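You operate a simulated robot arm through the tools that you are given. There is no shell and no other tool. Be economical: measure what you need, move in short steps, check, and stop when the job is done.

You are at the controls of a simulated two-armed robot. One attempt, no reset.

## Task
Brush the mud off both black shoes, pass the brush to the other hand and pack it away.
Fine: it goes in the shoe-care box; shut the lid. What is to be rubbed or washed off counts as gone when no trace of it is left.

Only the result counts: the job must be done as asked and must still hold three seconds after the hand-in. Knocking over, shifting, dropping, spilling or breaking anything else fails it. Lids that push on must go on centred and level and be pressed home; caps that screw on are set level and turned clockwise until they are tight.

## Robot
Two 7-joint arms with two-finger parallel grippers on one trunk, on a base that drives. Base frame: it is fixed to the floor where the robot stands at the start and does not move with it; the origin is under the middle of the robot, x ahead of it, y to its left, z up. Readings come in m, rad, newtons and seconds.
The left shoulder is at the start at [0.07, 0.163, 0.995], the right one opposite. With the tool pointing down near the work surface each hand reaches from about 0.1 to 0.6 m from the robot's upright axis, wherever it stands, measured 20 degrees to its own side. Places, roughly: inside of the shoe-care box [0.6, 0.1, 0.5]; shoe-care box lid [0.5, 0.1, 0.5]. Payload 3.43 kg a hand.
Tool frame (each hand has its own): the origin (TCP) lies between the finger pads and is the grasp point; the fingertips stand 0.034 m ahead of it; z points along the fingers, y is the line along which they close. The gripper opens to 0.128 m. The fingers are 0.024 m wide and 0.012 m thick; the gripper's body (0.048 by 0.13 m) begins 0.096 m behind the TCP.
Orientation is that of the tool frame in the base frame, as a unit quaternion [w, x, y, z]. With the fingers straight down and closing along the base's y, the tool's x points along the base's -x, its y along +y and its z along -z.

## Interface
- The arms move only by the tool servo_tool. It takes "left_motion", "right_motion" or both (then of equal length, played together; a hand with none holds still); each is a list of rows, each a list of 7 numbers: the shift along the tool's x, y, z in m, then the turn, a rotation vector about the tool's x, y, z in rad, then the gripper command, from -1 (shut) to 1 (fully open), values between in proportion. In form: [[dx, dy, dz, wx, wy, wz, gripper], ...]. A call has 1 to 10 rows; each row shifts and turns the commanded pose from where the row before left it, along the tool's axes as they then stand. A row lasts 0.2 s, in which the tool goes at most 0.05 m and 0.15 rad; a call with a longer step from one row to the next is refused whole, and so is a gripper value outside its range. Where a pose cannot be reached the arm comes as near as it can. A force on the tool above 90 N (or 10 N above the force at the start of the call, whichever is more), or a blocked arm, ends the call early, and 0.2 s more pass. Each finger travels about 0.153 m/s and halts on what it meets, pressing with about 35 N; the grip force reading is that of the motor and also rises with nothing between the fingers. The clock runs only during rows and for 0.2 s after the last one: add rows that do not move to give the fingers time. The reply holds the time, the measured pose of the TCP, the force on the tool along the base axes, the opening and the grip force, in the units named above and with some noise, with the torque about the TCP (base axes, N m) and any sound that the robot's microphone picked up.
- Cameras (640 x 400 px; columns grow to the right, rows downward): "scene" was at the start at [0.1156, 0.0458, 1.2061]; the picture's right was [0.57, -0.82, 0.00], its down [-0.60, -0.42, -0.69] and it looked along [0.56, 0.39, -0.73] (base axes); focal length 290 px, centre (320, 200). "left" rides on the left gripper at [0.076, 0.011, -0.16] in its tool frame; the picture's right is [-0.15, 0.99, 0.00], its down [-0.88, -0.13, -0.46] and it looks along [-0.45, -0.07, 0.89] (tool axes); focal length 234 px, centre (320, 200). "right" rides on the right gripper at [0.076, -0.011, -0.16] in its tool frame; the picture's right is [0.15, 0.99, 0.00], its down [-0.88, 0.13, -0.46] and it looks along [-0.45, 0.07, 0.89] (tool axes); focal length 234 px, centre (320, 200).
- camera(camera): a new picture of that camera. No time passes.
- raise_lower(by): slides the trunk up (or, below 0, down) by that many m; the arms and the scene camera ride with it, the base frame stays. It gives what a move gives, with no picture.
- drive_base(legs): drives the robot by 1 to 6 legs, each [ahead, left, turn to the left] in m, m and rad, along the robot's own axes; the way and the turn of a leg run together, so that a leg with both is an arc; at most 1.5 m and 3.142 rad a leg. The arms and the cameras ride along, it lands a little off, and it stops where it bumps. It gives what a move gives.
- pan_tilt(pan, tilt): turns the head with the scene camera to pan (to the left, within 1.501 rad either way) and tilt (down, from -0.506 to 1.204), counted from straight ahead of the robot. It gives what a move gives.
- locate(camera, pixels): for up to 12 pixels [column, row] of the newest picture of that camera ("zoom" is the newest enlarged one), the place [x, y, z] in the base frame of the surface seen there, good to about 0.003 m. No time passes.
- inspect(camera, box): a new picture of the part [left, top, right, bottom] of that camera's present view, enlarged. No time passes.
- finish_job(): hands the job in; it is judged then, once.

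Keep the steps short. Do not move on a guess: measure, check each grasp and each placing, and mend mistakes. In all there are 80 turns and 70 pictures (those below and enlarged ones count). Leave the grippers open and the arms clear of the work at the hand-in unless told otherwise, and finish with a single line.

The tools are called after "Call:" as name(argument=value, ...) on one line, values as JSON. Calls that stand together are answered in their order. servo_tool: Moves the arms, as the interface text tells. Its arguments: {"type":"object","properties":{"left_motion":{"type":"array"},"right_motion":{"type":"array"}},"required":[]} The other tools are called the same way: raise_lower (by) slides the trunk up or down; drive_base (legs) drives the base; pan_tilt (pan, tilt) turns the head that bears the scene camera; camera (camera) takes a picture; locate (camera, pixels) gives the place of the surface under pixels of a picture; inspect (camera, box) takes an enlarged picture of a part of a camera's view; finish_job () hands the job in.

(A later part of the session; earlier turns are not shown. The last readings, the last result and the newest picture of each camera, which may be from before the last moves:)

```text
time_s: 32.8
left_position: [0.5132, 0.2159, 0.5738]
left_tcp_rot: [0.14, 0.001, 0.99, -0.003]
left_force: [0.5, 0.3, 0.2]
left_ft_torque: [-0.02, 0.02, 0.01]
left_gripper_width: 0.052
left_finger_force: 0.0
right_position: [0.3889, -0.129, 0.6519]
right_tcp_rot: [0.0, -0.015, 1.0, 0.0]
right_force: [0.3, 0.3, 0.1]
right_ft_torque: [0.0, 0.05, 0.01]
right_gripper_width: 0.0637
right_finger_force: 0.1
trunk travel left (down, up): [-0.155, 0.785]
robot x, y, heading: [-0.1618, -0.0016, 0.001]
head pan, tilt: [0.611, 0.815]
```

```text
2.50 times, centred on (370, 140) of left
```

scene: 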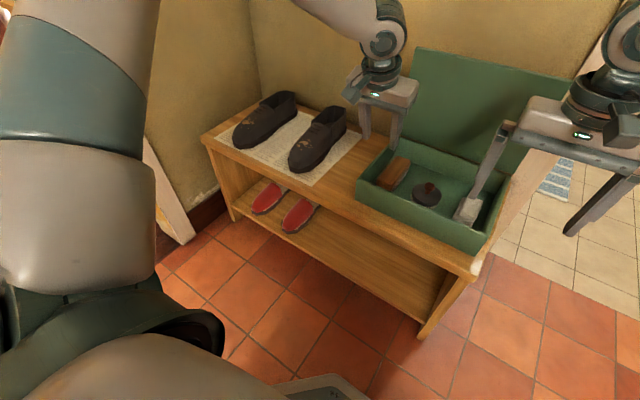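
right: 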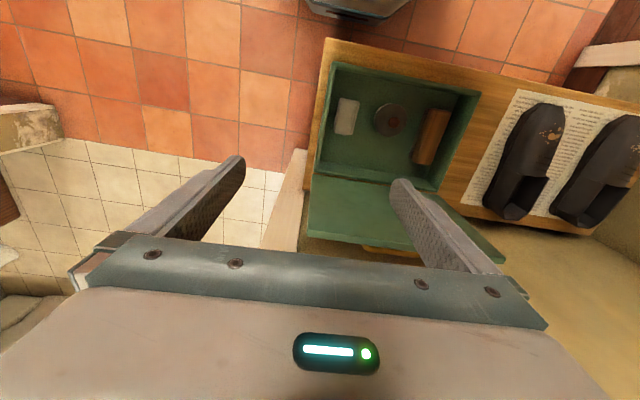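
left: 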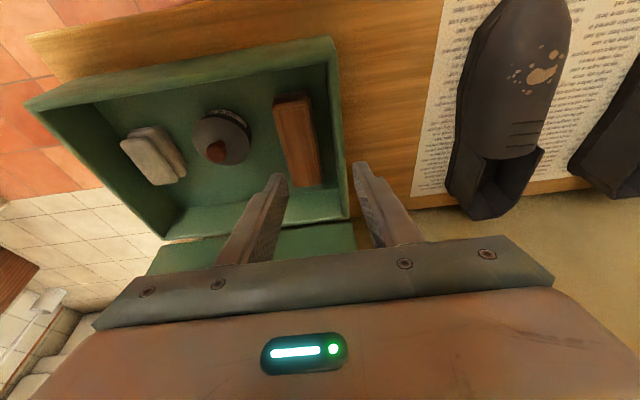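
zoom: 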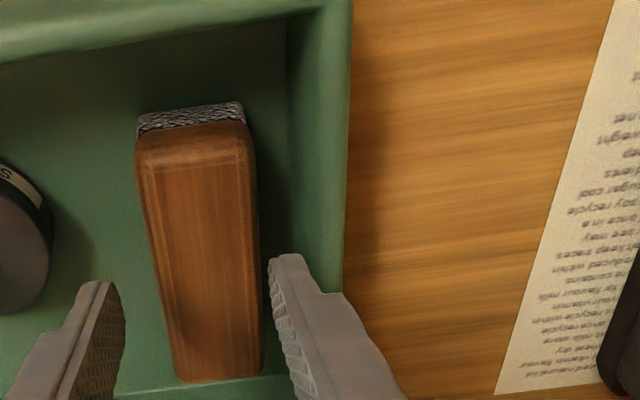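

Call:
locate(camera="zoom", pixels=[[147, 200], [255, 190], [152, 230], [257, 220], [165, 330], [262, 320], [292, 200], [200, 210]])

```text
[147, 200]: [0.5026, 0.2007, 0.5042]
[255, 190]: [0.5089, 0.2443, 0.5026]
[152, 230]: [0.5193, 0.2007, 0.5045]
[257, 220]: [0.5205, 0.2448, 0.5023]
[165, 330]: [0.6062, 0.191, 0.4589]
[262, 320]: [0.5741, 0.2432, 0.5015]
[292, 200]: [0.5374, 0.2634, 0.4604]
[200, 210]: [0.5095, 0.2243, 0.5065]
```

The brush at the grasp is y 0.2005–0.2445, centre 0.2225, and the wall is at 0.263. I'll align to y 0.222 with a gripper width of 0.050 and check the reading before going down.

Call:
servo_tool(left_motion=[[0.003, 0.0063, 0, 0, 0, 0, -0.22], [0.004, 0, 0.015, 0, 0, 0, -0.22], [0, 0, 0, 0, 0, 0, -0.22]])

```text
time_s: 33.6
left_position: [0.5103, 0.2234, 0.5583]
left_tcp_rot: [0.14, -0.001, 0.99, -0.002]
left_force: [0.2, 0.9, 0.5]
left_ft_torque: [0.0, 0.03, 0.01]
left_gripper_width: 0.0501
left_finger_force: 0.1
right_position: [0.3891, -0.1295, 0.6506]
right_tcp_rot: [0.0, -0.016, 1.0, 0.0]
right_force: [0.1, 0.2, -0.6]
right_ft_torque: [0.0, -0.02, 0.0]
right_gripper_width: 0.064
right_finger_force: 0.2
trunk travel left (down, up): [-0.155, 0.785]
robot x, y, heading: [-0.1545, -0.0031, 0.008]
head pan, tilt: [0.611, 0.815]
```

Call:
servo_tool(left_motion=[[0.003, -0.001, 0.0101, 0, 0, 0, -0.22], [0.003, 0, 0.0101, 0, 0, 0, -0.22], [0.003, 0, 0.0101, 0, 0, 0, -0.22], [0.0026, 0, 0.0101, 0, 0, 0, -0.22], [0, 0, 0, 0, 0, 0, -0.22]])

Call:
inspect(camera="left", box=[180, 40, 440, 240])

```text
time_s: 34.8
left_position: [0.5109, 0.22, 0.5202]
left_tcp_rot: [0.144, 0.001, 0.99, -0.002]
left_force: [0.3, 1.9, 26.8]
left_ft_torque: [1.1, 0.41, -0.04]
left_gripper_width: 0.0512
left_finger_force: 0.7
right_position: [0.389, -0.1301, 0.6534]
right_tcp_rot: [0.002, -0.016, 1.0, 0.0]
right_force: [-0.1, 0.4, -0.5]
right_ft_torque: [-0.01, -0.01, -0.02]
right_gripper_width: 0.064
right_finger_force: 0.1
trunk travel left (down, up): [-0.155, 0.785]
robot x, y, heading: [-0.1622, 0.0008, 0.003]
head pan, tilt: [0.611, 0.815]
```

```text
2.00 times, centred on (310, 140) of left
```

zoom: 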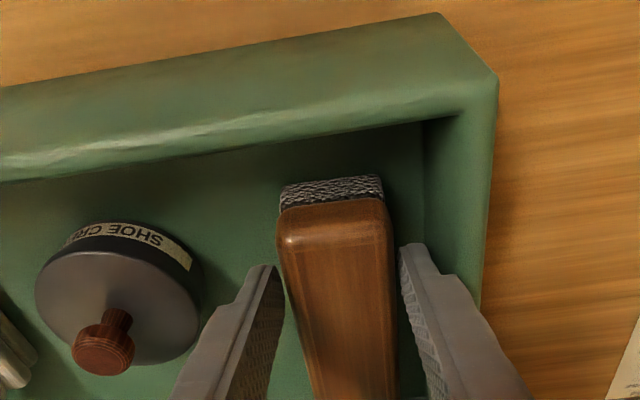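

The fingers straddle the wood, with the left one rubbing at 27 N. Closing now.

Call:
servo_tool(left_motion=[[0, 0.002, 0, 0, 0, 0, -0.6], [0, 0, 0, 0, 0, 0, -0.6], [0, 0, 0, 0, 0, 0, -0.6]])

Call:
inspect(camera="left", box=[180, 40, 440, 240])

```text
time_s: 35.6
left_position: [0.5116, 0.2239, 0.5179]
left_tcp_rot: [0.144, -0.001, 0.99, -0.002]
left_force: [5.2, 8.8, 31.6]
left_ft_torque: [0.48, -0.41, 0.18]
left_gripper_width: 0.0443
left_finger_force: 34.8
right_position: [0.3883, -0.1289, 0.6538]
right_tcp_rot: [0.002, -0.016, 1.0, 0.0]
right_force: [-0.2, 0.1, -0.2]
right_ft_torque: [-0.02, 0.0, 0.03]
right_gripper_width: 0.0642
right_finger_force: 0.0
trunk travel left (down, up): [-0.155, 0.785]
robot x, y, heading: [-0.1618, 0.0003, 0.0]
head pan, tilt: [0.611, 0.815]
```

```text
2.00 times, centred on (310, 140) of left
```

zoom: 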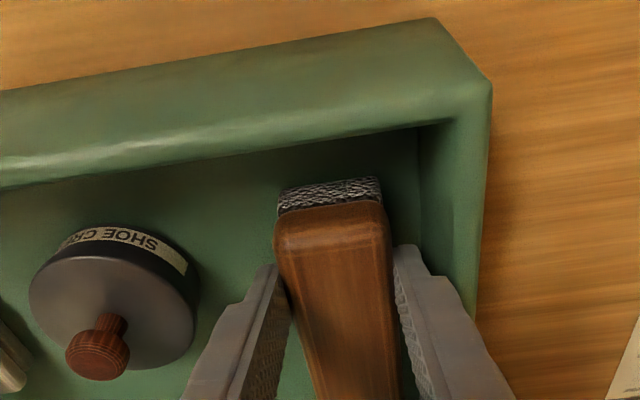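

Gripped: width 0.044, grip 35 N. Lifting straight up.

Call:
servo_tool(left_motion=[[-0.0042, 0, -0.0144, 0, 0, 0, -0.8], [-0.0083, 0, -0.0288, 0, 0, 0, -0.8], [-0.0111, 0, -0.0384, 0, 0, 0, -0.8], [-0.0111, 0, -0.0384, 0, 0, 0, -0.8], [-0.0111, 0, -0.0384, 0, 0, 0, -0.8], [0, 0, 0, 0, 0, 0, -0.8]])

Call:
camera(camera="left")

Call:
camera(camera="scene")

```text
time_s: 37.0
left_position: [0.511, 0.2239, 0.6791]
left_tcp_rot: [0.14, 0.0, 0.99, -0.002]
left_force: [0.7, 0.8, -0.7]
left_ft_torque: [0.02, 0.01, 0.03]
left_gripper_width: 0.0441
left_finger_force: 34.6
right_position: [0.3882, -0.1304, 0.6507]
right_tcp_rot: [-0.001, -0.016, 1.0, 0.0]
right_force: [-0.6, 0.8, 0.5]
right_ft_torque: [0.0, -0.02, 0.01]
right_gripper_width: 0.0638
right_finger_force: 0.0
trunk travel left (down, up): [-0.155, 0.785]
robot x, y, heading: [-0.1642, -0.001, 0.001]
head pan, tilt: [0.611, 0.815]
```

```text
38 pictures are left
```

left: 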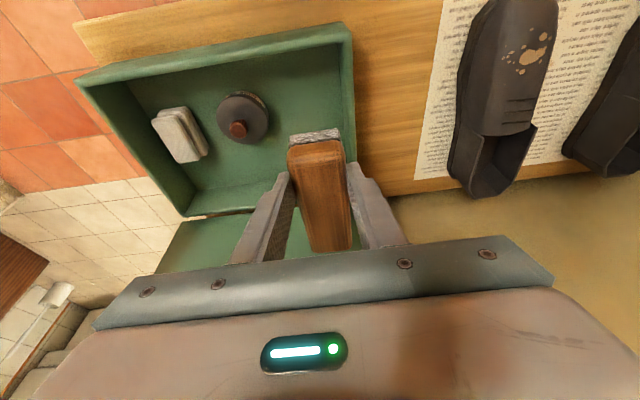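

```text
37 pictures are left
```

scene: 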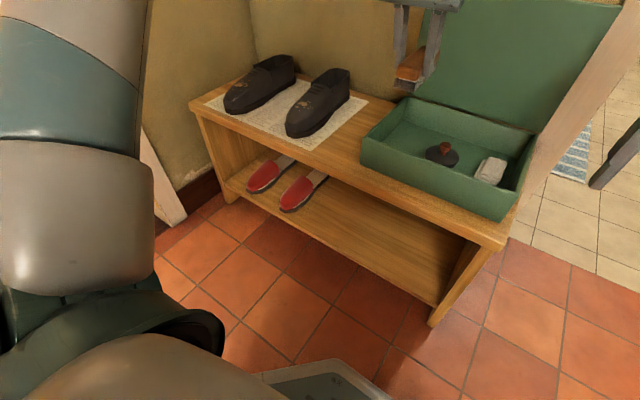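

The brush is held level and the left image shows a firm grip. Next I'll measure the mud patches and shoe surfaces.

Call:
inspect(camera="scene", box=[210, 40, 370, 150])

```text
3.64 times, centred on (290, 95) of scene
```

zoom: 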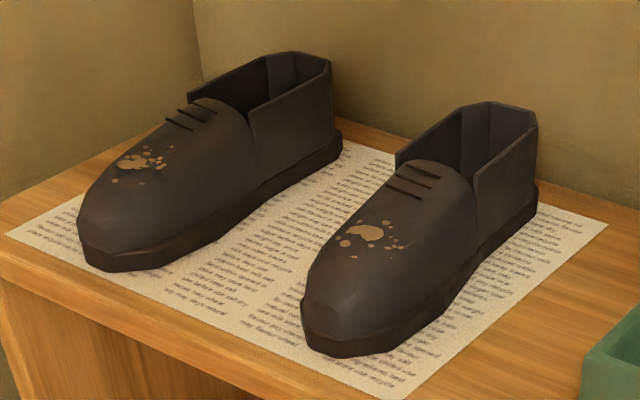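

Call:
locate(camera="zoom", pixels=[[362, 233], [345, 243], [354, 256], [402, 247], [386, 222], [410, 185], [325, 285], [375, 265], [440, 235], [310, 310], [350, 215], [425, 165]])

Call:
locate(camera="zoom", pixels=[[135, 162], [115, 181], [143, 182], [171, 147], [161, 166], [147, 148], [188, 122], [100, 205], [180, 180], [215, 165], [90, 225], [215, 105]])

```text
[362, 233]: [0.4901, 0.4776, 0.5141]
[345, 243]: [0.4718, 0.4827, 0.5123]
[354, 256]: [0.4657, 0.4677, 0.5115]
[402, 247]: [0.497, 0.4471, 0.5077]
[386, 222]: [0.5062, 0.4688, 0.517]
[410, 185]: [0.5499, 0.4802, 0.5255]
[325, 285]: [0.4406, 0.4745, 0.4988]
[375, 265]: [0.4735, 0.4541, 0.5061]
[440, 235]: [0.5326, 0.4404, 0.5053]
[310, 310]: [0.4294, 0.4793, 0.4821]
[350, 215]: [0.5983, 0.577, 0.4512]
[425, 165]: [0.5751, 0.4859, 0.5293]
```

```text
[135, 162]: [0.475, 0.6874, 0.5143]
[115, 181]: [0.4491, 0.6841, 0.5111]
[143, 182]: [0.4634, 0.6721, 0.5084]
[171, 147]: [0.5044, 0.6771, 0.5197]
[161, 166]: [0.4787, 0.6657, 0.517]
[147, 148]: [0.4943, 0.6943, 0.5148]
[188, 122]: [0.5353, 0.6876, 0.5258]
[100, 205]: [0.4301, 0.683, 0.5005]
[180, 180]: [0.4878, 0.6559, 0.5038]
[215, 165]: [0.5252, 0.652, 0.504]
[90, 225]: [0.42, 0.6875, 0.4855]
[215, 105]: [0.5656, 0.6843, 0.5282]
```

The mud on the right shoe is at x 0.465–0.507, y 0.447–0.483, z≈0.514. On the left shoe it is at x 0.449–0.505, y 0.666–0.695. The surface rises about 0.17 rad toward +x. I'll drive the base 0.25 m left so the left hand faces the right-hand shoe.

Call:
drive_base(legs=[[0, 0.25, 0]])

Call:
camera(camera="scene")

```text
time_s: 38.8
left_position: [0.5107, 0.4737, 0.6782]
left_tcp_rot: [0.141, -0.002, 0.99, -0.002]
left_force: [0.0, 0.7, -0.9]
left_ft_torque: [-0.01, 0.04, 0.01]
left_gripper_width: 0.0442
left_finger_force: 34.7
right_position: [0.3894, 0.121, 0.6512]
right_tcp_rot: [0.0, -0.016, 1.0, 0.0]
right_force: [0.5, -0.2, 0.0]
right_ft_torque: [0.01, 0.02, 0.02]
right_gripper_width: 0.0639
right_finger_force: 0.1
trunk travel left (down, up): [-0.155, 0.785]
robot x, y, heading: [-0.1637, 0.2553, 0.001]
head pan, tilt: [0.611, 0.815]
```

```text
35 pictures are left
```

scene: 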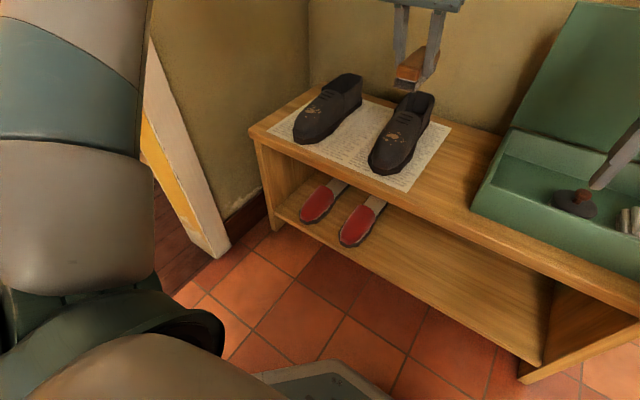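

Now I'll pitch the brush nose-up by 0.17 rad to match the toe slope, then move to just above the right-hand shoe.

Call:
servo_tool(left_motion=[[0, 0, 0, 0, -0.085, 0, -0.8], [0, 0, 0, 0, -0.085, 0, -0.8], [0.0329, -0.0013, 0.0167, 0, 0, 0, -0.8], [0.0329, -0.0013, 0.0167, 0, 0, 0, -0.8], [0.0329, -0.0013, 0.0167, 0, 0, 0, -0.8], [0, 0, 0, 0, 0, 0, -0.8]])

Call:
camera(camera="left")

Call:
inspect(camera="scene", box=[270, 40, 470, 190])

```text
time_s: 40.2
left_position: [0.444, 0.4697, 0.5905]
left_tcp_rot: [0.224, -0.002, 0.975, -0.002]
left_force: [-1.0, 0.6, -0.8]
left_ft_torque: [0.01, 0.05, -0.01]
left_gripper_width: 0.0443
left_finger_force: 35.4
right_position: [0.3892, 0.1206, 0.6516]
right_tcp_rot: [-0.001, -0.017, 1.0, 0.0]
right_force: [-0.1, 0.7, 0.3]
right_ft_torque: [0.02, 0.01, -0.01]
right_gripper_width: 0.0638
right_finger_force: 0.0
trunk travel left (down, up): [-0.155, 0.785]
robot x, y, heading: [-0.1601, 0.2499, 0.003]
head pan, tilt: [0.611, 0.815]
```

```text
34 pictures are left
```

left: 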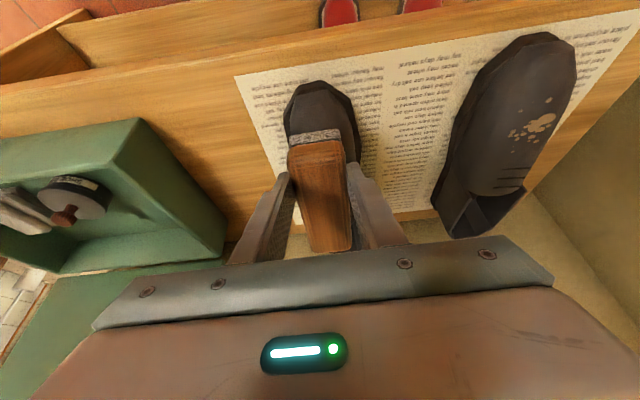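

```text
2.67 times, centred on (370, 115) of scene
```

zoom: 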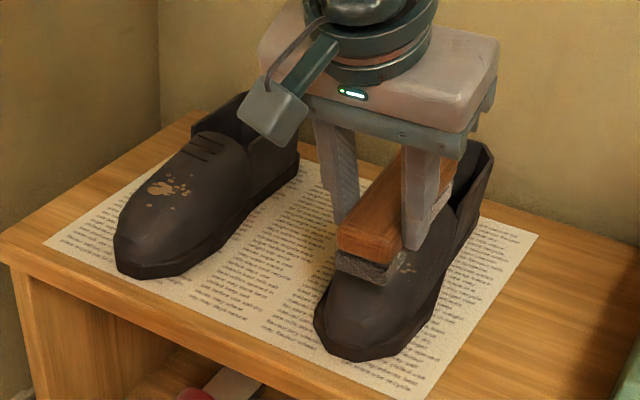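

The brush is aligned over the toe. I'll descend carefully; contact is expected about 0.026 m down.

Call:
servo_tool(left_motion=[[0.0044, 0, 0.009, 0, 0, 0, -0.8], [0.0044, 0, 0.009, 0, 0, 0, -0.8], [0.0013, 0, 0.0027, 0, 0, 0, -0.8], [0.0013, 0, 0.0027, 0, 0, 0, -0.8], [0, 0, 0, 0, 0, 0, -0.8]])

```text
time_s: 41.4
left_position: [0.4438, 0.4703, 0.5635]
left_tcp_rot: [0.225, -0.001, 0.974, -0.001]
left_force: [-0.7, 0.0, -0.6]
left_ft_torque: [0.0, 0.02, 0.01]
left_gripper_width: 0.0441
left_finger_force: 35.1
right_position: [0.3887, 0.1208, 0.6515]
right_tcp_rot: [0.0, -0.016, 1.0, 0.0]
right_force: [-0.3, 0.3, -0.1]
right_ft_torque: [-0.03, 0.0, 0.02]
right_gripper_width: 0.0641
right_finger_force: 0.0
trunk travel left (down, up): [-0.155, 0.785]
robot x, y, heading: [-0.1621, 0.2496, 0.005]
head pan, tilt: [0.611, 0.815]
```

No contact at 0.5635. I'll lower 2 mm at a time, 6 mm in all.

Call:
servo_tool(left_motion=[[0.0009, 0, 0.0018, 0, 0, 0, -0.8], [0.0009, 0, 0.0018, 0, 0, 0, -0.8], [0.0009, 0, 0.0018, 0, 0, 0, -0.8], [0, 0, 0, 0, 0, 0, -0.8]])

Call:
inspect(camera="scene", box=[350, 70, 450, 180])

```text
time_s: 42.4
left_position: [0.4435, 0.47, 0.5595]
left_tcp_rot: [0.225, -0.001, 0.974, -0.002]
left_force: [-2.1, 1.1, 10.6]
left_ft_torque: [0.16, -1.16, 0.09]
left_gripper_width: 0.0443
left_finger_force: 35.0
right_position: [0.3887, 0.1203, 0.6516]
right_tcp_rot: [0.002, -0.017, 1.0, 0.0]
right_force: [0.1, 0.2, -0.5]
right_ft_torque: [0.01, 0.0, 0.02]
right_gripper_width: 0.064
right_finger_force: 0.1
trunk travel left (down, up): [-0.155, 0.785]
robot x, y, heading: [-0.1631, 0.2479, -0.001]
head pan, tilt: [0.611, 0.815]
```

```text
3.64 times, centred on (400, 125) of scene
```

zoom: 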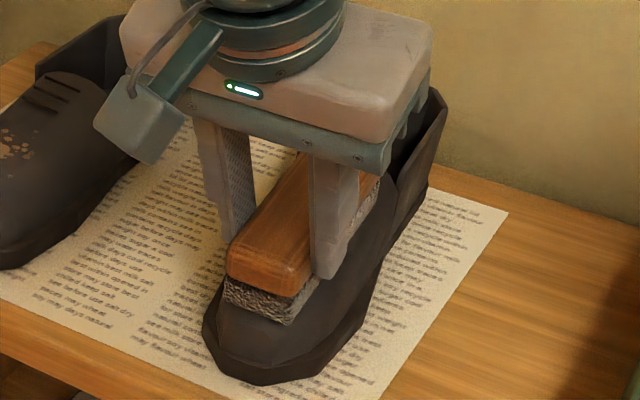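

Light contact: 10.6 N near the brush nose. I'll pitch up a touch more and start brushing back and forth along the slope.

Call:
servo_tool(left_motion=[[0.0013, -0.004, 0.0027, 0, -0.05, 0, -0.8], [0.0192, 0, -0.0056, 0, 0, 0, -0.8], [0.0192, 0, -0.0056, 0, 0, 0, -0.8], [-0.0192, 0, 0.0056, 0, 0, 0, -0.8], [-0.0192, 0, 0.0056, 0, 0, 0, -0.8], [-0.0192, 0, 0.0056, 0, 0, 0, -0.8], [0.0192, 0, -0.0056, 0, 0, 0, -0.8], [0, 0, 0, 0, 0, 0, -0.8]])

Call:
inspect(camera="scene", box=[350, 70, 450, 180])

```text
time_s: 44.2
left_position: [0.4449, 0.467, 0.556]
left_tcp_rot: [0.248, -0.001, 0.969, -0.002]
left_force: [0.5, 0.3, -0.3]
left_ft_torque: [0.02, 0.06, 0.0]
left_gripper_width: 0.0441
left_finger_force: 35.1
right_position: [0.3875, 0.1212, 0.6522]
right_tcp_rot: [0.0, -0.016, 1.0, 0.0]
right_force: [0.0, -0.5, -0.5]
right_ft_torque: [0.02, 0.01, 0.0]
right_gripper_width: 0.0639
right_finger_force: 0.0
trunk travel left (down, up): [-0.155, 0.785]
robot x, y, heading: [-0.1614, 0.2503, -0.002]
head pan, tilt: [0.611, 0.815]
```

```text
3.64 times, centred on (400, 125) of scene
```

zoom: 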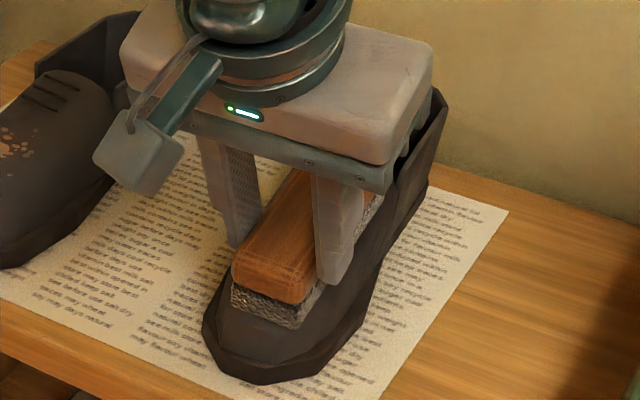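

Contact was lost. I'll lower in 2 mm steps until I read a few newtons.

Call:
servo_tool(left_motion=[[0.001, 0, 0.0018, 0, 0, 0, -0.8], [0.001, 0, 0.0018, 0, 0, 0, -0.8], [0, 0, 0, 0, 0, 0, -0.8]])

```text
time_s: 45.0
left_position: [0.4431, 0.4646, 0.5543]
left_tcp_rot: [0.251, -0.002, 0.968, -0.001]
left_force: [1.0, 1.8, 10.3]
left_ft_torque: [0.15, -1.15, 0.13]
left_gripper_width: 0.0439
left_finger_force: 35.7
right_position: [0.3893, 0.121, 0.6522]
right_tcp_rot: [0.001, -0.016, 1.0, -0.001]
right_force: [-0.2, -1.0, -0.6]
right_ft_torque: [0.01, 0.0, -0.01]
right_gripper_width: 0.0642
right_finger_force: 0.1
trunk travel left (down, up): [-0.155, 0.785]
robot x, y, heading: [-0.1646, 0.2492, 0.003]
head pan, tilt: [0.611, 0.815]
```

Contact is at the nose edge, 10 N. I'll sweep the nose edge back over the mud region (−x, following the slope) and forth again.

Call:
servo_tool(left_motion=[[0.0192, 0, -0.0066, 0, 0, 0, -0.8], [0.0192, 0, -0.0066, 0, 0, 0, -0.8], [0.0192, 0, -0.0066, 0, 0, 0, -0.8], [0.0192, 0, -0.0066, 0, 0, 0, -0.8], [0, 0, 0, 0, 0, 0, -0.8]])

Call:
inspect(camera="scene", box=[350, 70, 450, 180])

```text
time_s: 46.2
left_position: [0.3632, 0.4652, 0.5378]
left_tcp_rot: [0.248, -0.001, 0.969, -0.002]
left_force: [0.2, -0.2, -1.3]
left_ft_torque: [0.0, 0.06, 0.01]
left_gripper_width: 0.044
left_finger_force: 35.3
right_position: [0.3889, 0.1205, 0.6521]
right_tcp_rot: [0.0, -0.016, 1.0, 0.001]
right_force: [-0.8, -0.7, -0.1]
right_ft_torque: [-0.01, 0.0, 0.01]
right_gripper_width: 0.0641
right_finger_force: 0.1
trunk travel left (down, up): [-0.155, 0.785]
robot x, y, heading: [-0.1595, 0.2464, 0.001]
head pan, tilt: [0.611, 0.815]
```

```text
3.64 times, centred on (400, 125) of scene
```

zoom: 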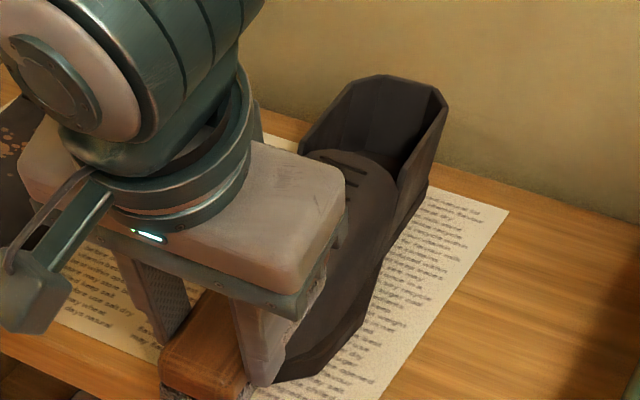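

Call:
inspect(camera="left", box=[200, 40, 500, 260])

```text
1.82 times, centred on (350, 150) of left
```

zoom: 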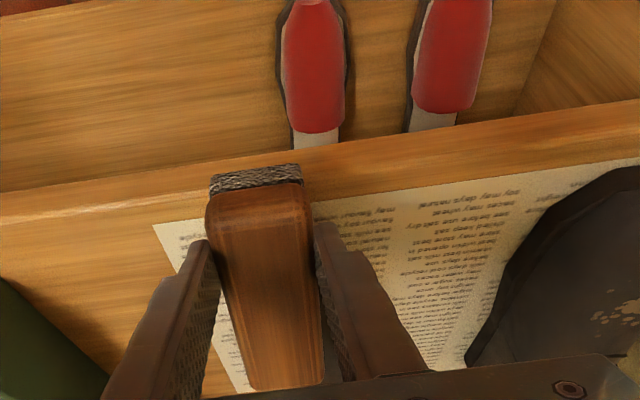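

I need to see the result, so I'll lift 0.1 m and move over toward the left-hand shoe.

Call:
servo_tool(left_motion=[[-0.016, 0, -0.029, 0, 0, 0, -0.8], [-0.016, 0, -0.029, 0, 0, 0, -0.8], [-0.016, 0, -0.029, 0, 0, 0, -0.8], [-0.018, 0.044, 0.01, 0, 0, 0, -0.8], [-0.018, 0.044, 0.01, 0, 0, 0, -0.8], [-0.018, 0.044, 0.01, 0, 0, 0, -0.8], [-0.018, 0.044, 0.01, 0, 0, 0, -0.8], [0, 0.04, 0, 0, 0, 0, -0.8], [0, 0, 0, 0, 0, 0, -0.8]])

Call:
inspect(camera="scene", box=[270, 40, 470, 190])

```text
time_s: 48.2
left_position: [0.4455, 0.6822, 0.6362]
left_tcp_rot: [0.249, -0.001, 0.968, -0.001]
left_force: [0.6, 0.5, -0.1]
left_ft_torque: [0.01, 0.05, 0.01]
left_gripper_width: 0.0443
left_finger_force: 35.7
right_position: [0.3891, 0.1204, 0.6523]
right_tcp_rot: [-0.001, -0.016, 1.0, 0.0]
right_force: [0.6, -0.6, 0.3]
right_ft_torque: [-0.02, -0.02, 0.0]
right_gripper_width: 0.0641
right_finger_force: 0.0
trunk travel left (down, up): [-0.155, 0.785]
robot x, y, heading: [-0.1621, 0.2495, 0.005]
head pan, tilt: [0.611, 0.815]
```

```text
2.67 times, centred on (370, 115) of scene
```

zoom: 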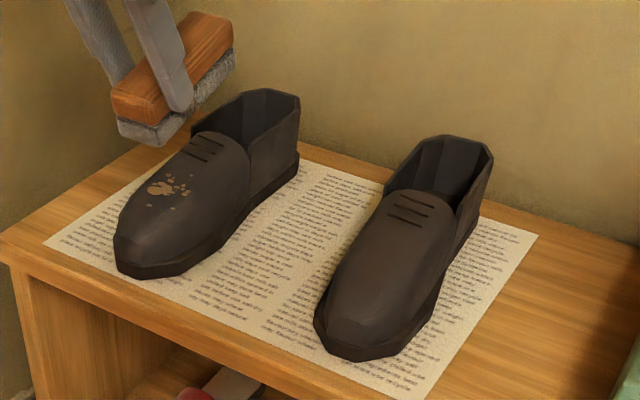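

The right-hand shoe is clean and hasn't moved. I'll repeat on the left-hand shoe and descend to just above contact.

Call:
servo_tool(left_motion=[[0.0181, -0.001, 0.0305, 0, 0, 0, -0.8], [0.0181, -0.001, 0.0305, 0, 0, 0, -0.8], [0.0019, 0, 0.0035, 0, 0, 0, -0.8], [0.001, 0, 0.0018, 0, 0, 0, -0.8], [0.001, 0, 0.0018, 0, 0, 0, -0.8], [0, 0, 0, 0, 0, 0, -0.8]])

```text
time_s: 49.6
left_position: [0.4434, 0.6789, 0.5564]
left_tcp_rot: [0.249, -0.001, 0.969, -0.002]
left_force: [0.1, 0.0, 0.5]
left_ft_torque: [0.04, -0.18, 0.07]
left_gripper_width: 0.0439
left_finger_force: 35.3
right_position: [0.3884, 0.1214, 0.6516]
right_tcp_rot: [-0.001, -0.016, 1.0, -0.001]
right_force: [0.3, -0.3, -0.5]
right_ft_torque: [0.01, -0.01, 0.0]
right_gripper_width: 0.0641
right_finger_force: 0.0
trunk travel left (down, up): [-0.155, 0.785]
robot x, y, heading: [-0.1597, 0.2498, 0.003]
head pan, tilt: [0.611, 0.815]
```

Just touching. I'll lower 3 mm more, brush to and fro, then pull back along the slope.

Call:
servo_tool(left_motion=[[0.0014, 0, 0.0026, 0, 0, 0, -0.8], [0, 0, 0, 0, 0, 0, -0.8], [0.0192, 0, -0.0066, 0, 0, 0, -0.8], [0.0192, 0, -0.0066, 0, 0, 0, -0.8], [-0.0192, 0, 0.0066, 0, 0, 0, -0.8], [-0.0192, 0, 0.0066, 0, 0, 0, -0.8], [0.0192, 0, -0.0066, 0, 0, 0, -0.8], [0.0192, 0, -0.0066, 0, 0, 0, -0.8], [0.0192, 0, -0.0066, 0, 0, 0, -0.8], [0.0192, 0, -0.0066, 0, 0, 0, -0.8]])

Call:
servo_tool(left_motion=[[-0.019, 0, -0.035, 0, 0, 0, -0.8], [-0.019, 0, -0.035, 0, 0, 0, -0.8], [-0.019, -0.01, -0.035, 0, 0, 0, -0.8], [-0.019, -0.03, -0.03, 0, 0, 0, -0.8], [0, -0.045, 0, 0, 0, 0, -0.8], [0, -0.045, 0, 0, 0, 0, -0.8], [0, -0.045, 0, 0, 0, 0, -0.8], [0, -0.045, 0, 0, 0, 0, -0.8], [0, 0, 0, 0, 0, 0, -0.8]])

Call:
inspect(camera="scene", box=[280, 60, 440, 180])

```text
time_s: 51.8
left_position: [0.3618, 0.6786, 0.5391]
left_tcp_rot: [0.248, 0.0, 0.969, -0.003]
left_force: [0.1, 0.7, -1.0]
left_ft_torque: [0.0, 0.0, 0.0]
left_gripper_width: 0.0442
left_finger_force: 34.9
right_position: [0.3884, 0.121, 0.6509]
right_tcp_rot: [0.0, -0.016, 1.0, 0.0]
right_force: [-0.8, -0.7, -0.1]
right_ft_torque: [0.02, 0.01, 0.03]
right_gripper_width: 0.0642
right_finger_force: 0.0
trunk travel left (down, up): [-0.155, 0.785]
robot x, y, heading: [-0.1625, 0.252, 0.001]
head pan, tilt: [0.611, 0.815]
```

```text
time_s: 53.8
left_position: [0.3638, 0.4611, 0.695]
left_tcp_rot: [0.248, -0.001, 0.969, -0.002]
left_force: [-0.4, 0.1, -0.7]
left_ft_torque: [0.0, 0.07, -0.01]
left_gripper_width: 0.044
left_finger_force: 35.0
right_position: [0.39, 0.1211, 0.6512]
right_tcp_rot: [-0.001, -0.017, 1.0, 0.0]
right_force: [-0.2, 0.6, -0.4]
right_ft_torque: [0.02, -0.01, 0.01]
right_gripper_width: 0.0641
right_finger_force: 0.1
trunk travel left (down, up): [-0.155, 0.785]
robot x, y, heading: [-0.161, 0.2516, 0.003]
head pan, tilt: [0.611, 0.815]
```

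```text
3.33 times, centred on (360, 120) of scene
```

zoom: 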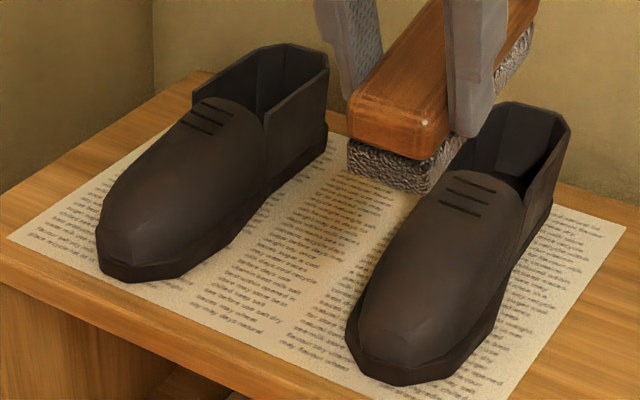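

Both look clean. One closer check for faint traces on each toe.

Call:
inspect(camera="scene", box=[300, 80, 360, 145])

Call:
inspect(camera="scene", box=[365, 95, 425, 175])

```text
6.15 times, centred on (330, 112) of scene
```

zoom: 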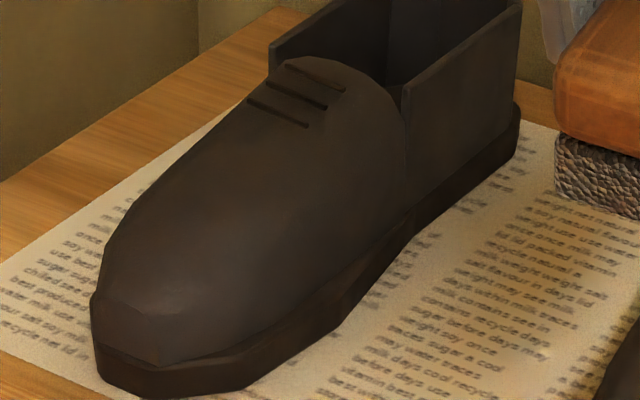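

```text
5.00 times, centred on (395, 135) of scene
```

zoom: 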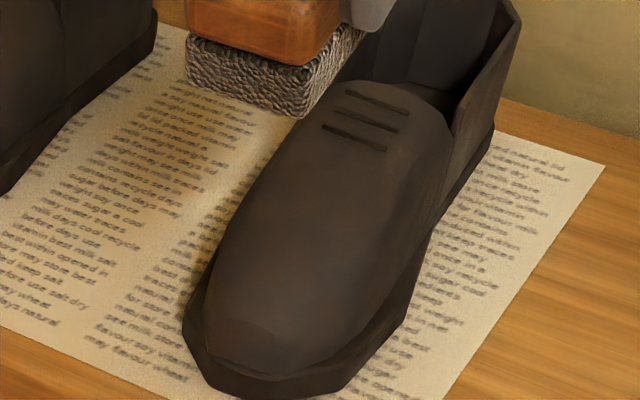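

Both shoes are spotless. Now the handover. I'll level the brush and turn the left hand so the brush points to the right (−90° yaw), while turning the right hand +90° so it can close across the brush.

Call:
servo_tool(left_motion=[[0, 0, 0, 0, 0.11, 0, -0.8], [0, 0, 0, 0, 0.11, 0, -0.8], [0, 0, 0, 0.0396, 0, 0.1374, -0.8], [0, 0, 0, 0.0396, 0, 0.1374, -0.8], [0, 0, 0, 0.0396, 0, 0.1374, -0.8], [0, 0, 0, 0.0396, 0, 0.1374, -0.8], [0, 0, 0, 0.0396, 0, 0.1374, -0.8], [0, 0, 0, 0.0396, 0, 0.1374, -0.8], [0, 0, 0, 0.0396, 0, 0.1374, -0.8], [0, 0, 0, 0, 0, 0, -0.8]], right_motion=[[0, 0, 0, 0, 0, -0.143, 0], [0, 0, 0, 0, 0, -0.143, 0], [0, 0, 0, 0, 0, -0.143, 0], [0, 0, 0, 0, 0, -0.143, 0], [0, 0, 0, 0, 0, -0.143, 0], [0, 0, 0, 0, 0, -0.143, 0], [0, 0, 0, 0, 0, -0.143, 0], [0, 0, 0, 0, 0, -0.143, 0], [0, 0, 0, 0, 0, -0.143, 0], [0, 0, 0, 0, 0, 0, 0]])

```text
time_s: 56.0
left_position: [0.365, 0.4611, 0.6952]
left_tcp_rot: [0.125, 0.475, 0.868, -0.069]
left_force: [-0.5, 0.4, -0.5]
left_ft_torque: [0.01, 0.03, -0.03]
left_gripper_width: 0.0438
left_finger_force: 34.7
right_position: [0.3661, 0.1307, 0.6469]
right_tcp_rot: [0.0, -0.611, 0.791, 0.0]
right_force: [0.0, -0.6, 0.0]
right_ft_torque: [0.02, 0.0, -0.01]
right_gripper_width: 0.064
right_finger_force: 0.0
right hand out of reach, approached as far as the arm can: row 9
trunk travel left (down, up): [-0.155, 0.785]
robot x, y, heading: [-0.1615, 0.2505, 0.001]
head pan, tilt: [0.611, 0.815]
```

Right yaw hits its limit at about 1.3 rad, so I'll turn the left hand further, to about −1.9 rad in all, and ease the right to 1.24 rad. The jaws will then be square to the brush.

Call:
servo_tool(left_motion=[[0, 0, 0, 0.0415, 0, 0.144, -0.8], [0, 0, 0, 0.0415, 0, 0.144, -0.8], [0, 0, 0, 0.0415, 0, 0.144, -0.8], [0, 0, 0, 0.0415, 0, 0.144, -0.8], [0, 0, 0, 0.0415, 0, 0.144, -0.8], [0, 0, 0, 0.0415, 0, 0.144, -0.8], [0, 0, 0, 0, 0, 0, -0.8]], right_motion=[[0, 0, 0, 0, 0, 0.075, 0], [0, 0, 0, 0, 0, 0, 0], [0, 0, 0, 0, 0, 0, 0], [0, 0, 0, 0, 0, 0, 0], [0, 0, 0, 0, 0, 0, 0], [0, 0, 0, 0, 0, 0, 0], [0, 0, 0, 0, 0, 0, 0]])

Call:
camera(camera="scene")

```text
time_s: 57.6
left_position: [0.367, 0.46, 0.6962]
left_tcp_rot: [0.084, 0.805, 0.576, -0.115]
left_force: [0.4, 0.1, -0.9]
left_ft_torque: [0.06, 0.01, -0.03]
left_gripper_width: 0.0443
left_finger_force: 34.7
right_position: [0.3671, 0.1308, 0.6482]
right_tcp_rot: [0.0, -0.583, 0.813, 0.0]
right_force: [0.5, -0.3, 0.4]
right_ft_torque: [-0.02, 0.03, 0.0]
right_gripper_width: 0.0637
right_finger_force: 0.1
trunk travel left (down, up): [-0.155, 0.785]
robot x, y, heading: [-0.1589, 0.2524, -0.002]
head pan, tilt: [0.611, 0.815]
```

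```text
24 pictures are left
```

scene: 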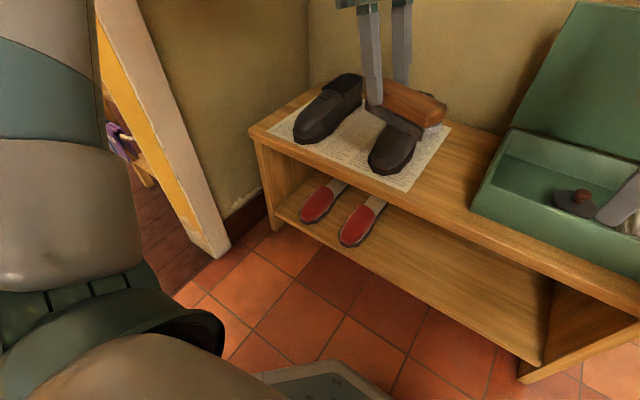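

Orientations match: left −1.90, right +1.244, and they sum to π. I'll bring the left hand to y≈0.31 and the right hand above the brush's free end at (0.345, 0.246, 0.80).

Call:
servo_tool(left_motion=[[-0.034, 0.0121, 0.01, 0, 0, 0, -0.8], [-0.034, 0.0121, 0.01, 0, 0, 0, -0.8], [-0.034, 0.0121, 0.01, 0, 0, 0, -0.8], [-0.034, 0.0121, 0.01, 0, 0, 0, -0.8], [0, 0, 0, 0, 0, 0, -0.8], [0, 0, 0, 0, 0, 0, -0.8], [0, 0, 0, 0, 0, 0, -0.8], [0, 0, 0, 0, 0, 0, -0.8]], right_motion=[[0, 0, -0.038, 0, 0, 0, 0.25], [0, 0, -0.038, 0, 0, 0, 0.25], [0, 0, -0.038, 0, 0, 0, 0.25], [0, 0, -0.038, 0, 0, 0, 0.25], [-0.034, 0.0192, 0, 0, 0, 0, 0.25], [-0.034, 0.0192, 0, 0, 0, 0, 0.25], [-0.034, 0.0192, 0, 0, 0, 0, 0.25], [0, 0, 0, 0, 0, 0, 0.25]])

Call:
pan_tilt(pan=0.1, tilt=0.5)

Call:
camera(camera="scene")

```text
time_s: 59.4
left_position: [0.3657, 0.338, 0.696]
left_tcp_rot: [0.085, 0.805, 0.576, -0.114]
left_force: [0.1, -0.1, -0.9]
left_ft_torque: [0.02, -0.04, -0.01]
left_gripper_width: 0.0442
left_finger_force: 35.3
left hand out of reach, approached as far as the arm can: row 4
right_position: [0.3248, 0.2556, 0.7906]
right_tcp_rot: [0.0, -0.582, 0.813, 0.0]
right_force: [-0.1, 0.9, 0.5]
right_ft_torque: [0.02, 0.05, 0.03]
right_gripper_width: 0.0798
right_finger_force: 0.0
right hand out of reach, approached as far as the arm can: row 3, 4
trunk travel left (down, up): [-0.155, 0.785]
robot x, y, heading: [-0.1621, 0.2483, 0.003]
head pan, tilt: [0.611, 0.815]
```

```text
time_s: 60.4
left_position: [0.3661, 0.3384, 0.6948]
left_tcp_rot: [0.084, 0.805, 0.576, -0.116]
left_force: [-0.3, -0.5, -0.2]
left_ft_torque: [0.05, 0.01, -0.03]
left_gripper_width: 0.0439
left_finger_force: 34.8
right_position: [0.325, 0.2547, 0.7903]
right_tcp_rot: [-0.001, -0.583, 0.812, 0.001]
right_force: [0.2, 0.2, -0.4]
right_ft_torque: [-0.02, 0.03, 0.01]
right_gripper_width: 0.08
right_finger_force: 0.0
trunk travel left (down, up): [-0.155, 0.785]
robot x, y, heading: [-0.1654, 0.2498, 0.001]
head pan, tilt: [0.099, 0.499]
```

```text
23 pictures are left
```

scene: 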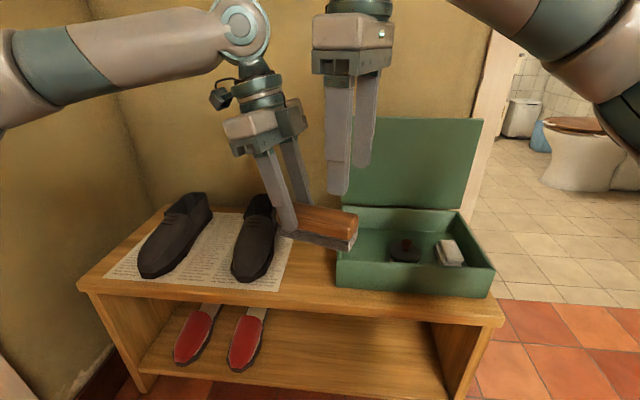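

A good view. I'll measure the free end of the brush, around (340,225), and the right fingertips.

Call:
inspect(camera="scene", box=[220, 60, 400, 270])

```text
1.90 times, centred on (310, 165) of scene
```

zoom: 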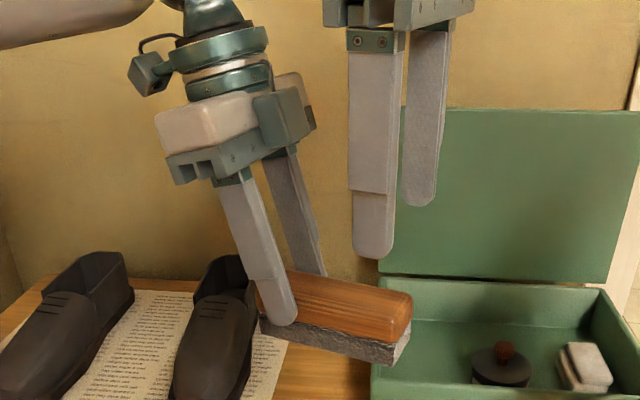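

Call:
locate(camera="zoom", pixels=[[405, 297], [395, 330], [385, 310], [350, 300], [335, 280], [330, 310], [400, 355], [375, 250], [420, 200]])

```text
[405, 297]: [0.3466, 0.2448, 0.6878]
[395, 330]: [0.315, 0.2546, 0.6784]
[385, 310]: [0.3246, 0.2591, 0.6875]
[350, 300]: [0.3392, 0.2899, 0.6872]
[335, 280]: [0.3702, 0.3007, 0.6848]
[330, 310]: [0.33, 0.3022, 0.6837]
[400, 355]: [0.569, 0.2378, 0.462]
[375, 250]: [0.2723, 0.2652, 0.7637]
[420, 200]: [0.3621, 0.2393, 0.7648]
```

The brush free end is at (0.335, 0.25), top z 0.6875, as computed. I'll move the right hand over (0.344, 0.274) while lowering, then check.

Call:
servo_tool(right_motion=[[-0.012, -0.006, 0.02, 0, 0, 0, 0.25], [-0.0121, -0.0059, 0.02, 0, 0, 0, 0.25], [0, 0, 0, 0, 0, 0, 0.25]])

Call:
inspect(camera="scene", box=[220, 60, 400, 270])

```text
time_s: 61.1
left_position: [0.3664, 0.3389, 0.6956]
left_tcp_rot: [0.084, 0.804, 0.577, -0.115]
left_force: [-0.4, 1.0, -0.5]
left_ft_torque: [0.01, 0.0, 0.02]
left_gripper_width: 0.0442
left_finger_force: 35.1
right_position: [0.3442, 0.2754, 0.7495]
right_tcp_rot: [0.0, -0.583, 0.813, 0.001]
right_force: [-0.8, -0.4, -0.1]
right_ft_torque: [-0.03, -0.01, 0.02]
right_gripper_width: 0.0801
right_finger_force: 0.1
trunk travel left (down, up): [-0.155, 0.785]
robot x, y, heading: [-0.1598, 0.2465, 0.005]
head pan, tilt: [0.099, 0.499]
```

```text
1.90 times, centred on (310, 165) of scene
```

zoom: 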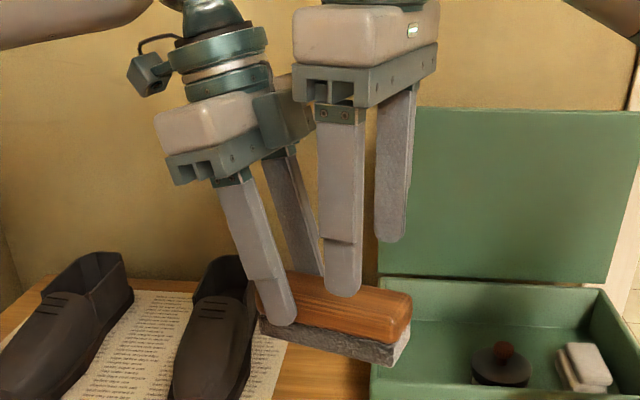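

Clearance is fine, with about 4.5 cm between the hand bodies. I'll shift 5 mm toward the free end and descend to z 0.698.

Call:
servo_tool(right_motion=[[0.005, 0, 0.017, 0, 0, 0, 0.25], [0, 0, 0.017, 0, 0, 0, 0.25], [0, 0, 0.017, 0, 0, 0, 0.25], [0, 0, 0, 0, 0, 0, 0.25]])

Call:
inspect(camera="scene", box=[220, 60, 400, 270])

```text
time_s: 62.1
left_position: [0.3658, 0.3386, 0.6955]
left_tcp_rot: [0.085, 0.804, 0.577, -0.115]
left_force: [0.1, -0.5, -1.6]
left_ft_torque: [0.04, -0.02, 0.03]
left_gripper_width: 0.0441
left_finger_force: 34.3
right_position: [0.3432, 0.2693, 0.699]
right_tcp_rot: [0.0, -0.583, 0.813, 0.0]
right_force: [-0.2, -0.4, -0.1]
right_ft_torque: [0.0, 0.02, -0.02]
right_gripper_width: 0.0802
right_finger_force: 0.0
trunk travel left (down, up): [-0.155, 0.785]
robot x, y, heading: [-0.1617, 0.2471, -0.001]
head pan, tilt: [0.099, 0.499]
```

```text
1.90 times, centred on (310, 165) of scene
```

zoom: 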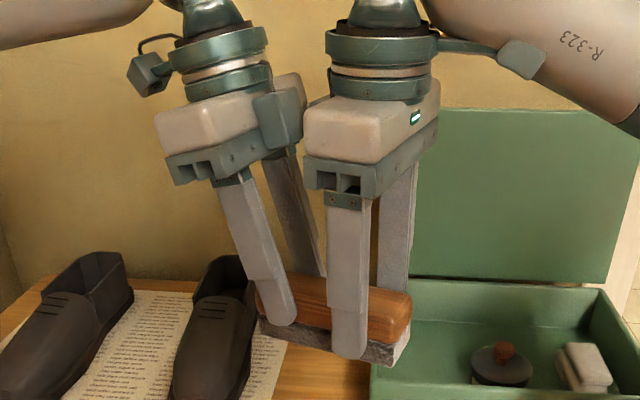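

The right fingers straddle the brush's free end without contact. Closing the right gripper.

Call:
servo_tool(right_motion=[[0, 0, 0, 0, 0, 0, -0.2], [0, 0, 0, 0, 0, 0, -0.6], [0, 0, 0, 0, 0, 0, -0.8], [0, 0, 0, 0, 0, 0, -0.8]])

```text
time_s: 63.1
left_position: [0.3659, 0.3386, 0.6947]
left_tcp_rot: [0.085, 0.804, 0.577, -0.115]
left_force: [-3.5, 1.4, 0.4]
left_ft_torque: [-0.01, 0.14, -0.19]
left_gripper_width: 0.0442
left_finger_force: 34.5
right_position: [0.3438, 0.2699, 0.6984]
right_tcp_rot: [0.0, -0.582, 0.813, 0.0]
right_force: [2.5, -0.6, -0.1]
right_ft_torque: [-0.06, -0.11, -0.03]
right_gripper_width: 0.0441
right_finger_force: 35.3
trunk travel left (down, up): [-0.155, 0.785]
robot x, y, heading: [-0.1639, 0.2495, 0.006]
head pan, tilt: [0.099, 0.499]
```

Both hands grip at 0.044 with low strain. I'll open the left slowly and draw it back along its own axis, then to the left.

Call:
servo_tool(left_motion=[[0, 0, 0, 0, 0, 0, -0.2], [0, 0, 0, 0, 0, 0, 0.2], [0, 0, 0, 0, 0, 0, 0.2], [0, 0, -0.03, 0, 0, 0, 0.2], [0.01, 0, -0.04, 0, 0, 0, 0.2], [0.03, 0, -0.03, 0, 0, 0, 0.2], [0.04, 0, 0, 0, 0, 0, 0.2], [0.04, 0, 0, 0, 0, 0, 0.2], [0.04, 0, 0, 0, 0, 0, 0.2], [0, 0, 0, 0, 0, 0, 0.2]])

Call:
inspect(camera="scene", box=[180, 60, 400, 270])

```text
time_s: 65.3
left_position: [0.4249, 0.5106, 0.745]
left_tcp_rot: [0.083, 0.805, 0.576, -0.114]
left_force: [-0.6, 0.6, -0.5]
left_ft_torque: [-0.05, -0.03, -0.02]
left_gripper_width: 0.0769
left_finger_force: 0.0
right_position: [0.3431, 0.269, 0.6987]
right_tcp_rot: [0.0, -0.582, 0.813, -0.001]
right_force: [0.2, -0.1, 0.1]
right_ft_torque: [-0.06, 0.01, -0.03]
right_gripper_width: 0.0441
right_finger_force: 34.8
trunk travel left (down, up): [-0.155, 0.785]
robot x, y, heading: [-0.1645, 0.2491, 0.005]
head pan, tilt: [0.099, 0.499]
```

```text
1.90 times, centred on (290, 165) of scene
```

zoom: 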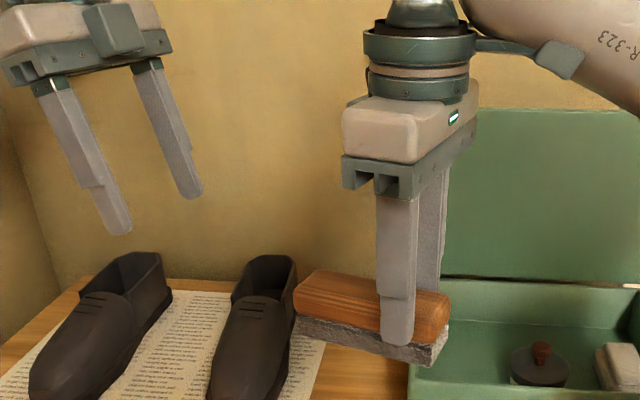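

The right hand alone holds the brush level. I'll turn the right hand back by 1.244 rad so the brush lies along x for packing, and move the left hand further away.

Call:
servo_tool(right_motion=[[0, 0, 0, 0, 0, 0.138, -0.8], [0, 0, 0, 0, 0, 0.138, -0.8], [0, 0, 0, 0, 0, 0.138, -0.8], [0, 0, 0, 0, 0, 0.138, -0.8], [0, 0, 0, 0, 0, 0.138, -0.8], [0, 0, 0, 0, 0, 0.138, -0.8], [0, 0, 0, 0, 0, 0.138, -0.8], [0, 0, 0, 0, 0, 0.138, -0.8], [0, 0, 0, 0, 0, 0.14, -0.8], [0, 0, 0, 0, 0, 0, -0.8]])

Call:
drive_base(legs=[[0.08, 0, 0]])

Call:
camera(camera="right")

```text
time_s: 67.5
left_position: [0.4249, 0.5106, 0.746]
left_tcp_rot: [0.084, 0.805, 0.577, -0.114]
left_force: [-0.6, 0.8, -0.6]
left_ft_torque: [-0.01, 0.02, 0.02]
left_gripper_width: 0.0766
left_finger_force: 0.0
right_position: [0.3424, 0.2698, 0.6982]
right_tcp_rot: [0.0, 0.003, 1.0, 0.001]
right_force: [-0.2, -0.3, 0.5]
right_ft_torque: [0.02, 0.05, 0.0]
right_gripper_width: 0.0441
right_finger_force: 35.6
trunk travel left (down, up): [-0.155, 0.785]
robot x, y, heading: [-0.1581, 0.2481, 0.004]
head pan, tilt: [0.099, 0.499]
```

```text
time_s: 68.6
left_position: [0.5056, 0.5116, 0.7446]
left_tcp_rot: [0.083, 0.805, 0.576, -0.115]
left_force: [-0.2, -0.2, -0.5]
left_ft_torque: [-0.01, -0.01, -0.02]
left_gripper_width: 0.0772
left_finger_force: 0.0
right_position: [0.423, 0.2698, 0.6992]
right_tcp_rot: [0.0, 0.0, 1.0, 0.0]
right_force: [0.2, 0.7, -1.3]
right_ft_torque: [0.0, 0.04, 0.0]
right_gripper_width: 0.044
right_finger_force: 35.2
trunk travel left (down, up): [-0.155, 0.785]
robot x, y, heading: [-0.0788, 0.248, 0.005]
head pan, tilt: [0.099, 0.499]
```

```text
18 pictures are left
```

right: 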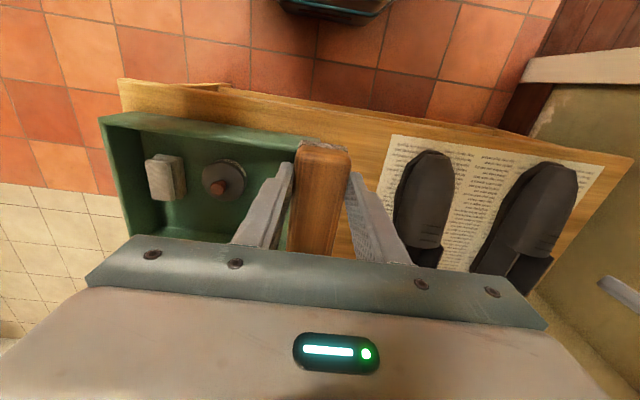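

The brush lies along x. I'll check the box interior and tin positions in this view before lowering.

Call:
locate(camera="right", pixels=[[244, 180], [205, 175], [222, 162], [222, 200], [293, 145], [200, 122], [108, 122], [270, 160], [250, 215]])

Call:
servo_tool(right_motion=[[-0.024, -0.021, 0, 0, 0, 0, -0.8], [-0.024, -0.021, 0, 0, 0, 0, -0.8], [-0.024, -0.0205, 0, 0, 0, 0, -0.8], [0, 0, 0.03, 0, 0, 0, -0.8], [0, 0, 0.03, 0, 0, 0, -0.8], [0, 0, 0.02, 0, 0, 0, -0.8], [0, 0, 0, 0, 0, 0, -0.8]])

Call:
camera(camera="scene")

```text
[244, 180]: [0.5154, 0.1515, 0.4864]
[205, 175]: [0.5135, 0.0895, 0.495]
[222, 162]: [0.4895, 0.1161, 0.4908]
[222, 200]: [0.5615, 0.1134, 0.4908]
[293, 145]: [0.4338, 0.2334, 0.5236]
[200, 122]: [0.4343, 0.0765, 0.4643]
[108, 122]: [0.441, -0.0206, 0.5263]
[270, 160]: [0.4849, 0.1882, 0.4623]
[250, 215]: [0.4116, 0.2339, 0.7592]
```

```text
time_s: 70.2
left_position: [0.5053, 0.5104, 0.7447]
left_tcp_rot: [0.084, 0.804, 0.577, -0.115]
left_force: [0.6, -0.3, -0.9]
left_ft_torque: [0.04, -0.02, 0.0]
left_gripper_width: 0.0767
left_finger_force: 0.1
right_position: [0.4948, 0.2068, 0.6188]
right_tcp_rot: [0.0, 0.002, 1.0, 0.0]
right_force: [0.2, -0.3, -0.5]
right_ft_torque: [-0.02, 0.01, 0.02]
right_gripper_width: 0.0442
right_finger_force: 34.5
trunk travel left (down, up): [-0.155, 0.785]
robot x, y, heading: [-0.0808, 0.2489, 0.001]
head pan, tilt: [0.099, 0.499]
```

```text
17 pictures are left
```

scene: 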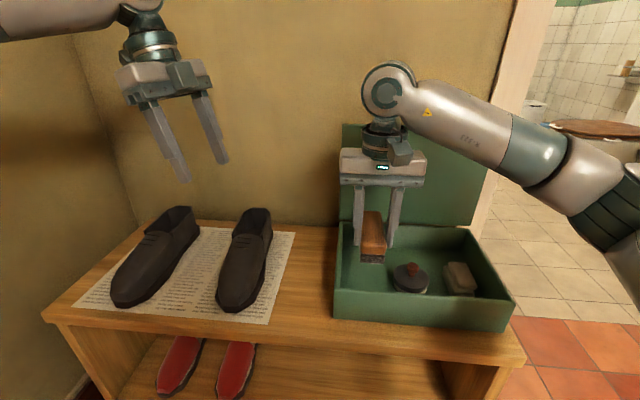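

The tin's left edge is at y≈0.156 and the wall at 0.2625, so the brush fits at y≈0.209. Lowering to just above the box floor.

Call:
servo_tool(right_motion=[[0, 0.0025, 0.03, 0, 0, 0, -0.8], [0, 0, 0.03, 0, 0, 0, -0.8], [0, 0, 0.02, 0, 0, 0, -0.8], [0, 0, 0.01, 0, 0, 0, -0.8], [0, 0, 0.005, 0, 0, 0, -0.8], [0, 0, 0.002, 0, 0, 0, -0.8], [0, 0, 0, 0, 0, 0, -0.8]])

```text
time_s: 71.8
left_position: [0.5039, 0.5112, 0.7464]
left_tcp_rot: [0.085, 0.804, 0.578, -0.114]
left_force: [-0.2, -0.5, 0.4]
left_ft_torque: [-0.03, -0.02, 0.0]
left_gripper_width: 0.0768
left_finger_force: 0.1
right_position: [0.4947, 0.2101, 0.5216]
right_tcp_rot: [0.001, 0.001, 1.0, 0.0]
right_force: [-0.2, -0.9, -1.2]
right_ft_torque: [0.05, 0.01, -0.02]
right_gripper_width: 0.044
right_finger_force: 35.2
trunk travel left (down, up): [-0.155, 0.785]
robot x, y, heading: [-0.0797, 0.2495, -0.002]
head pan, tilt: [0.099, 0.499]
```

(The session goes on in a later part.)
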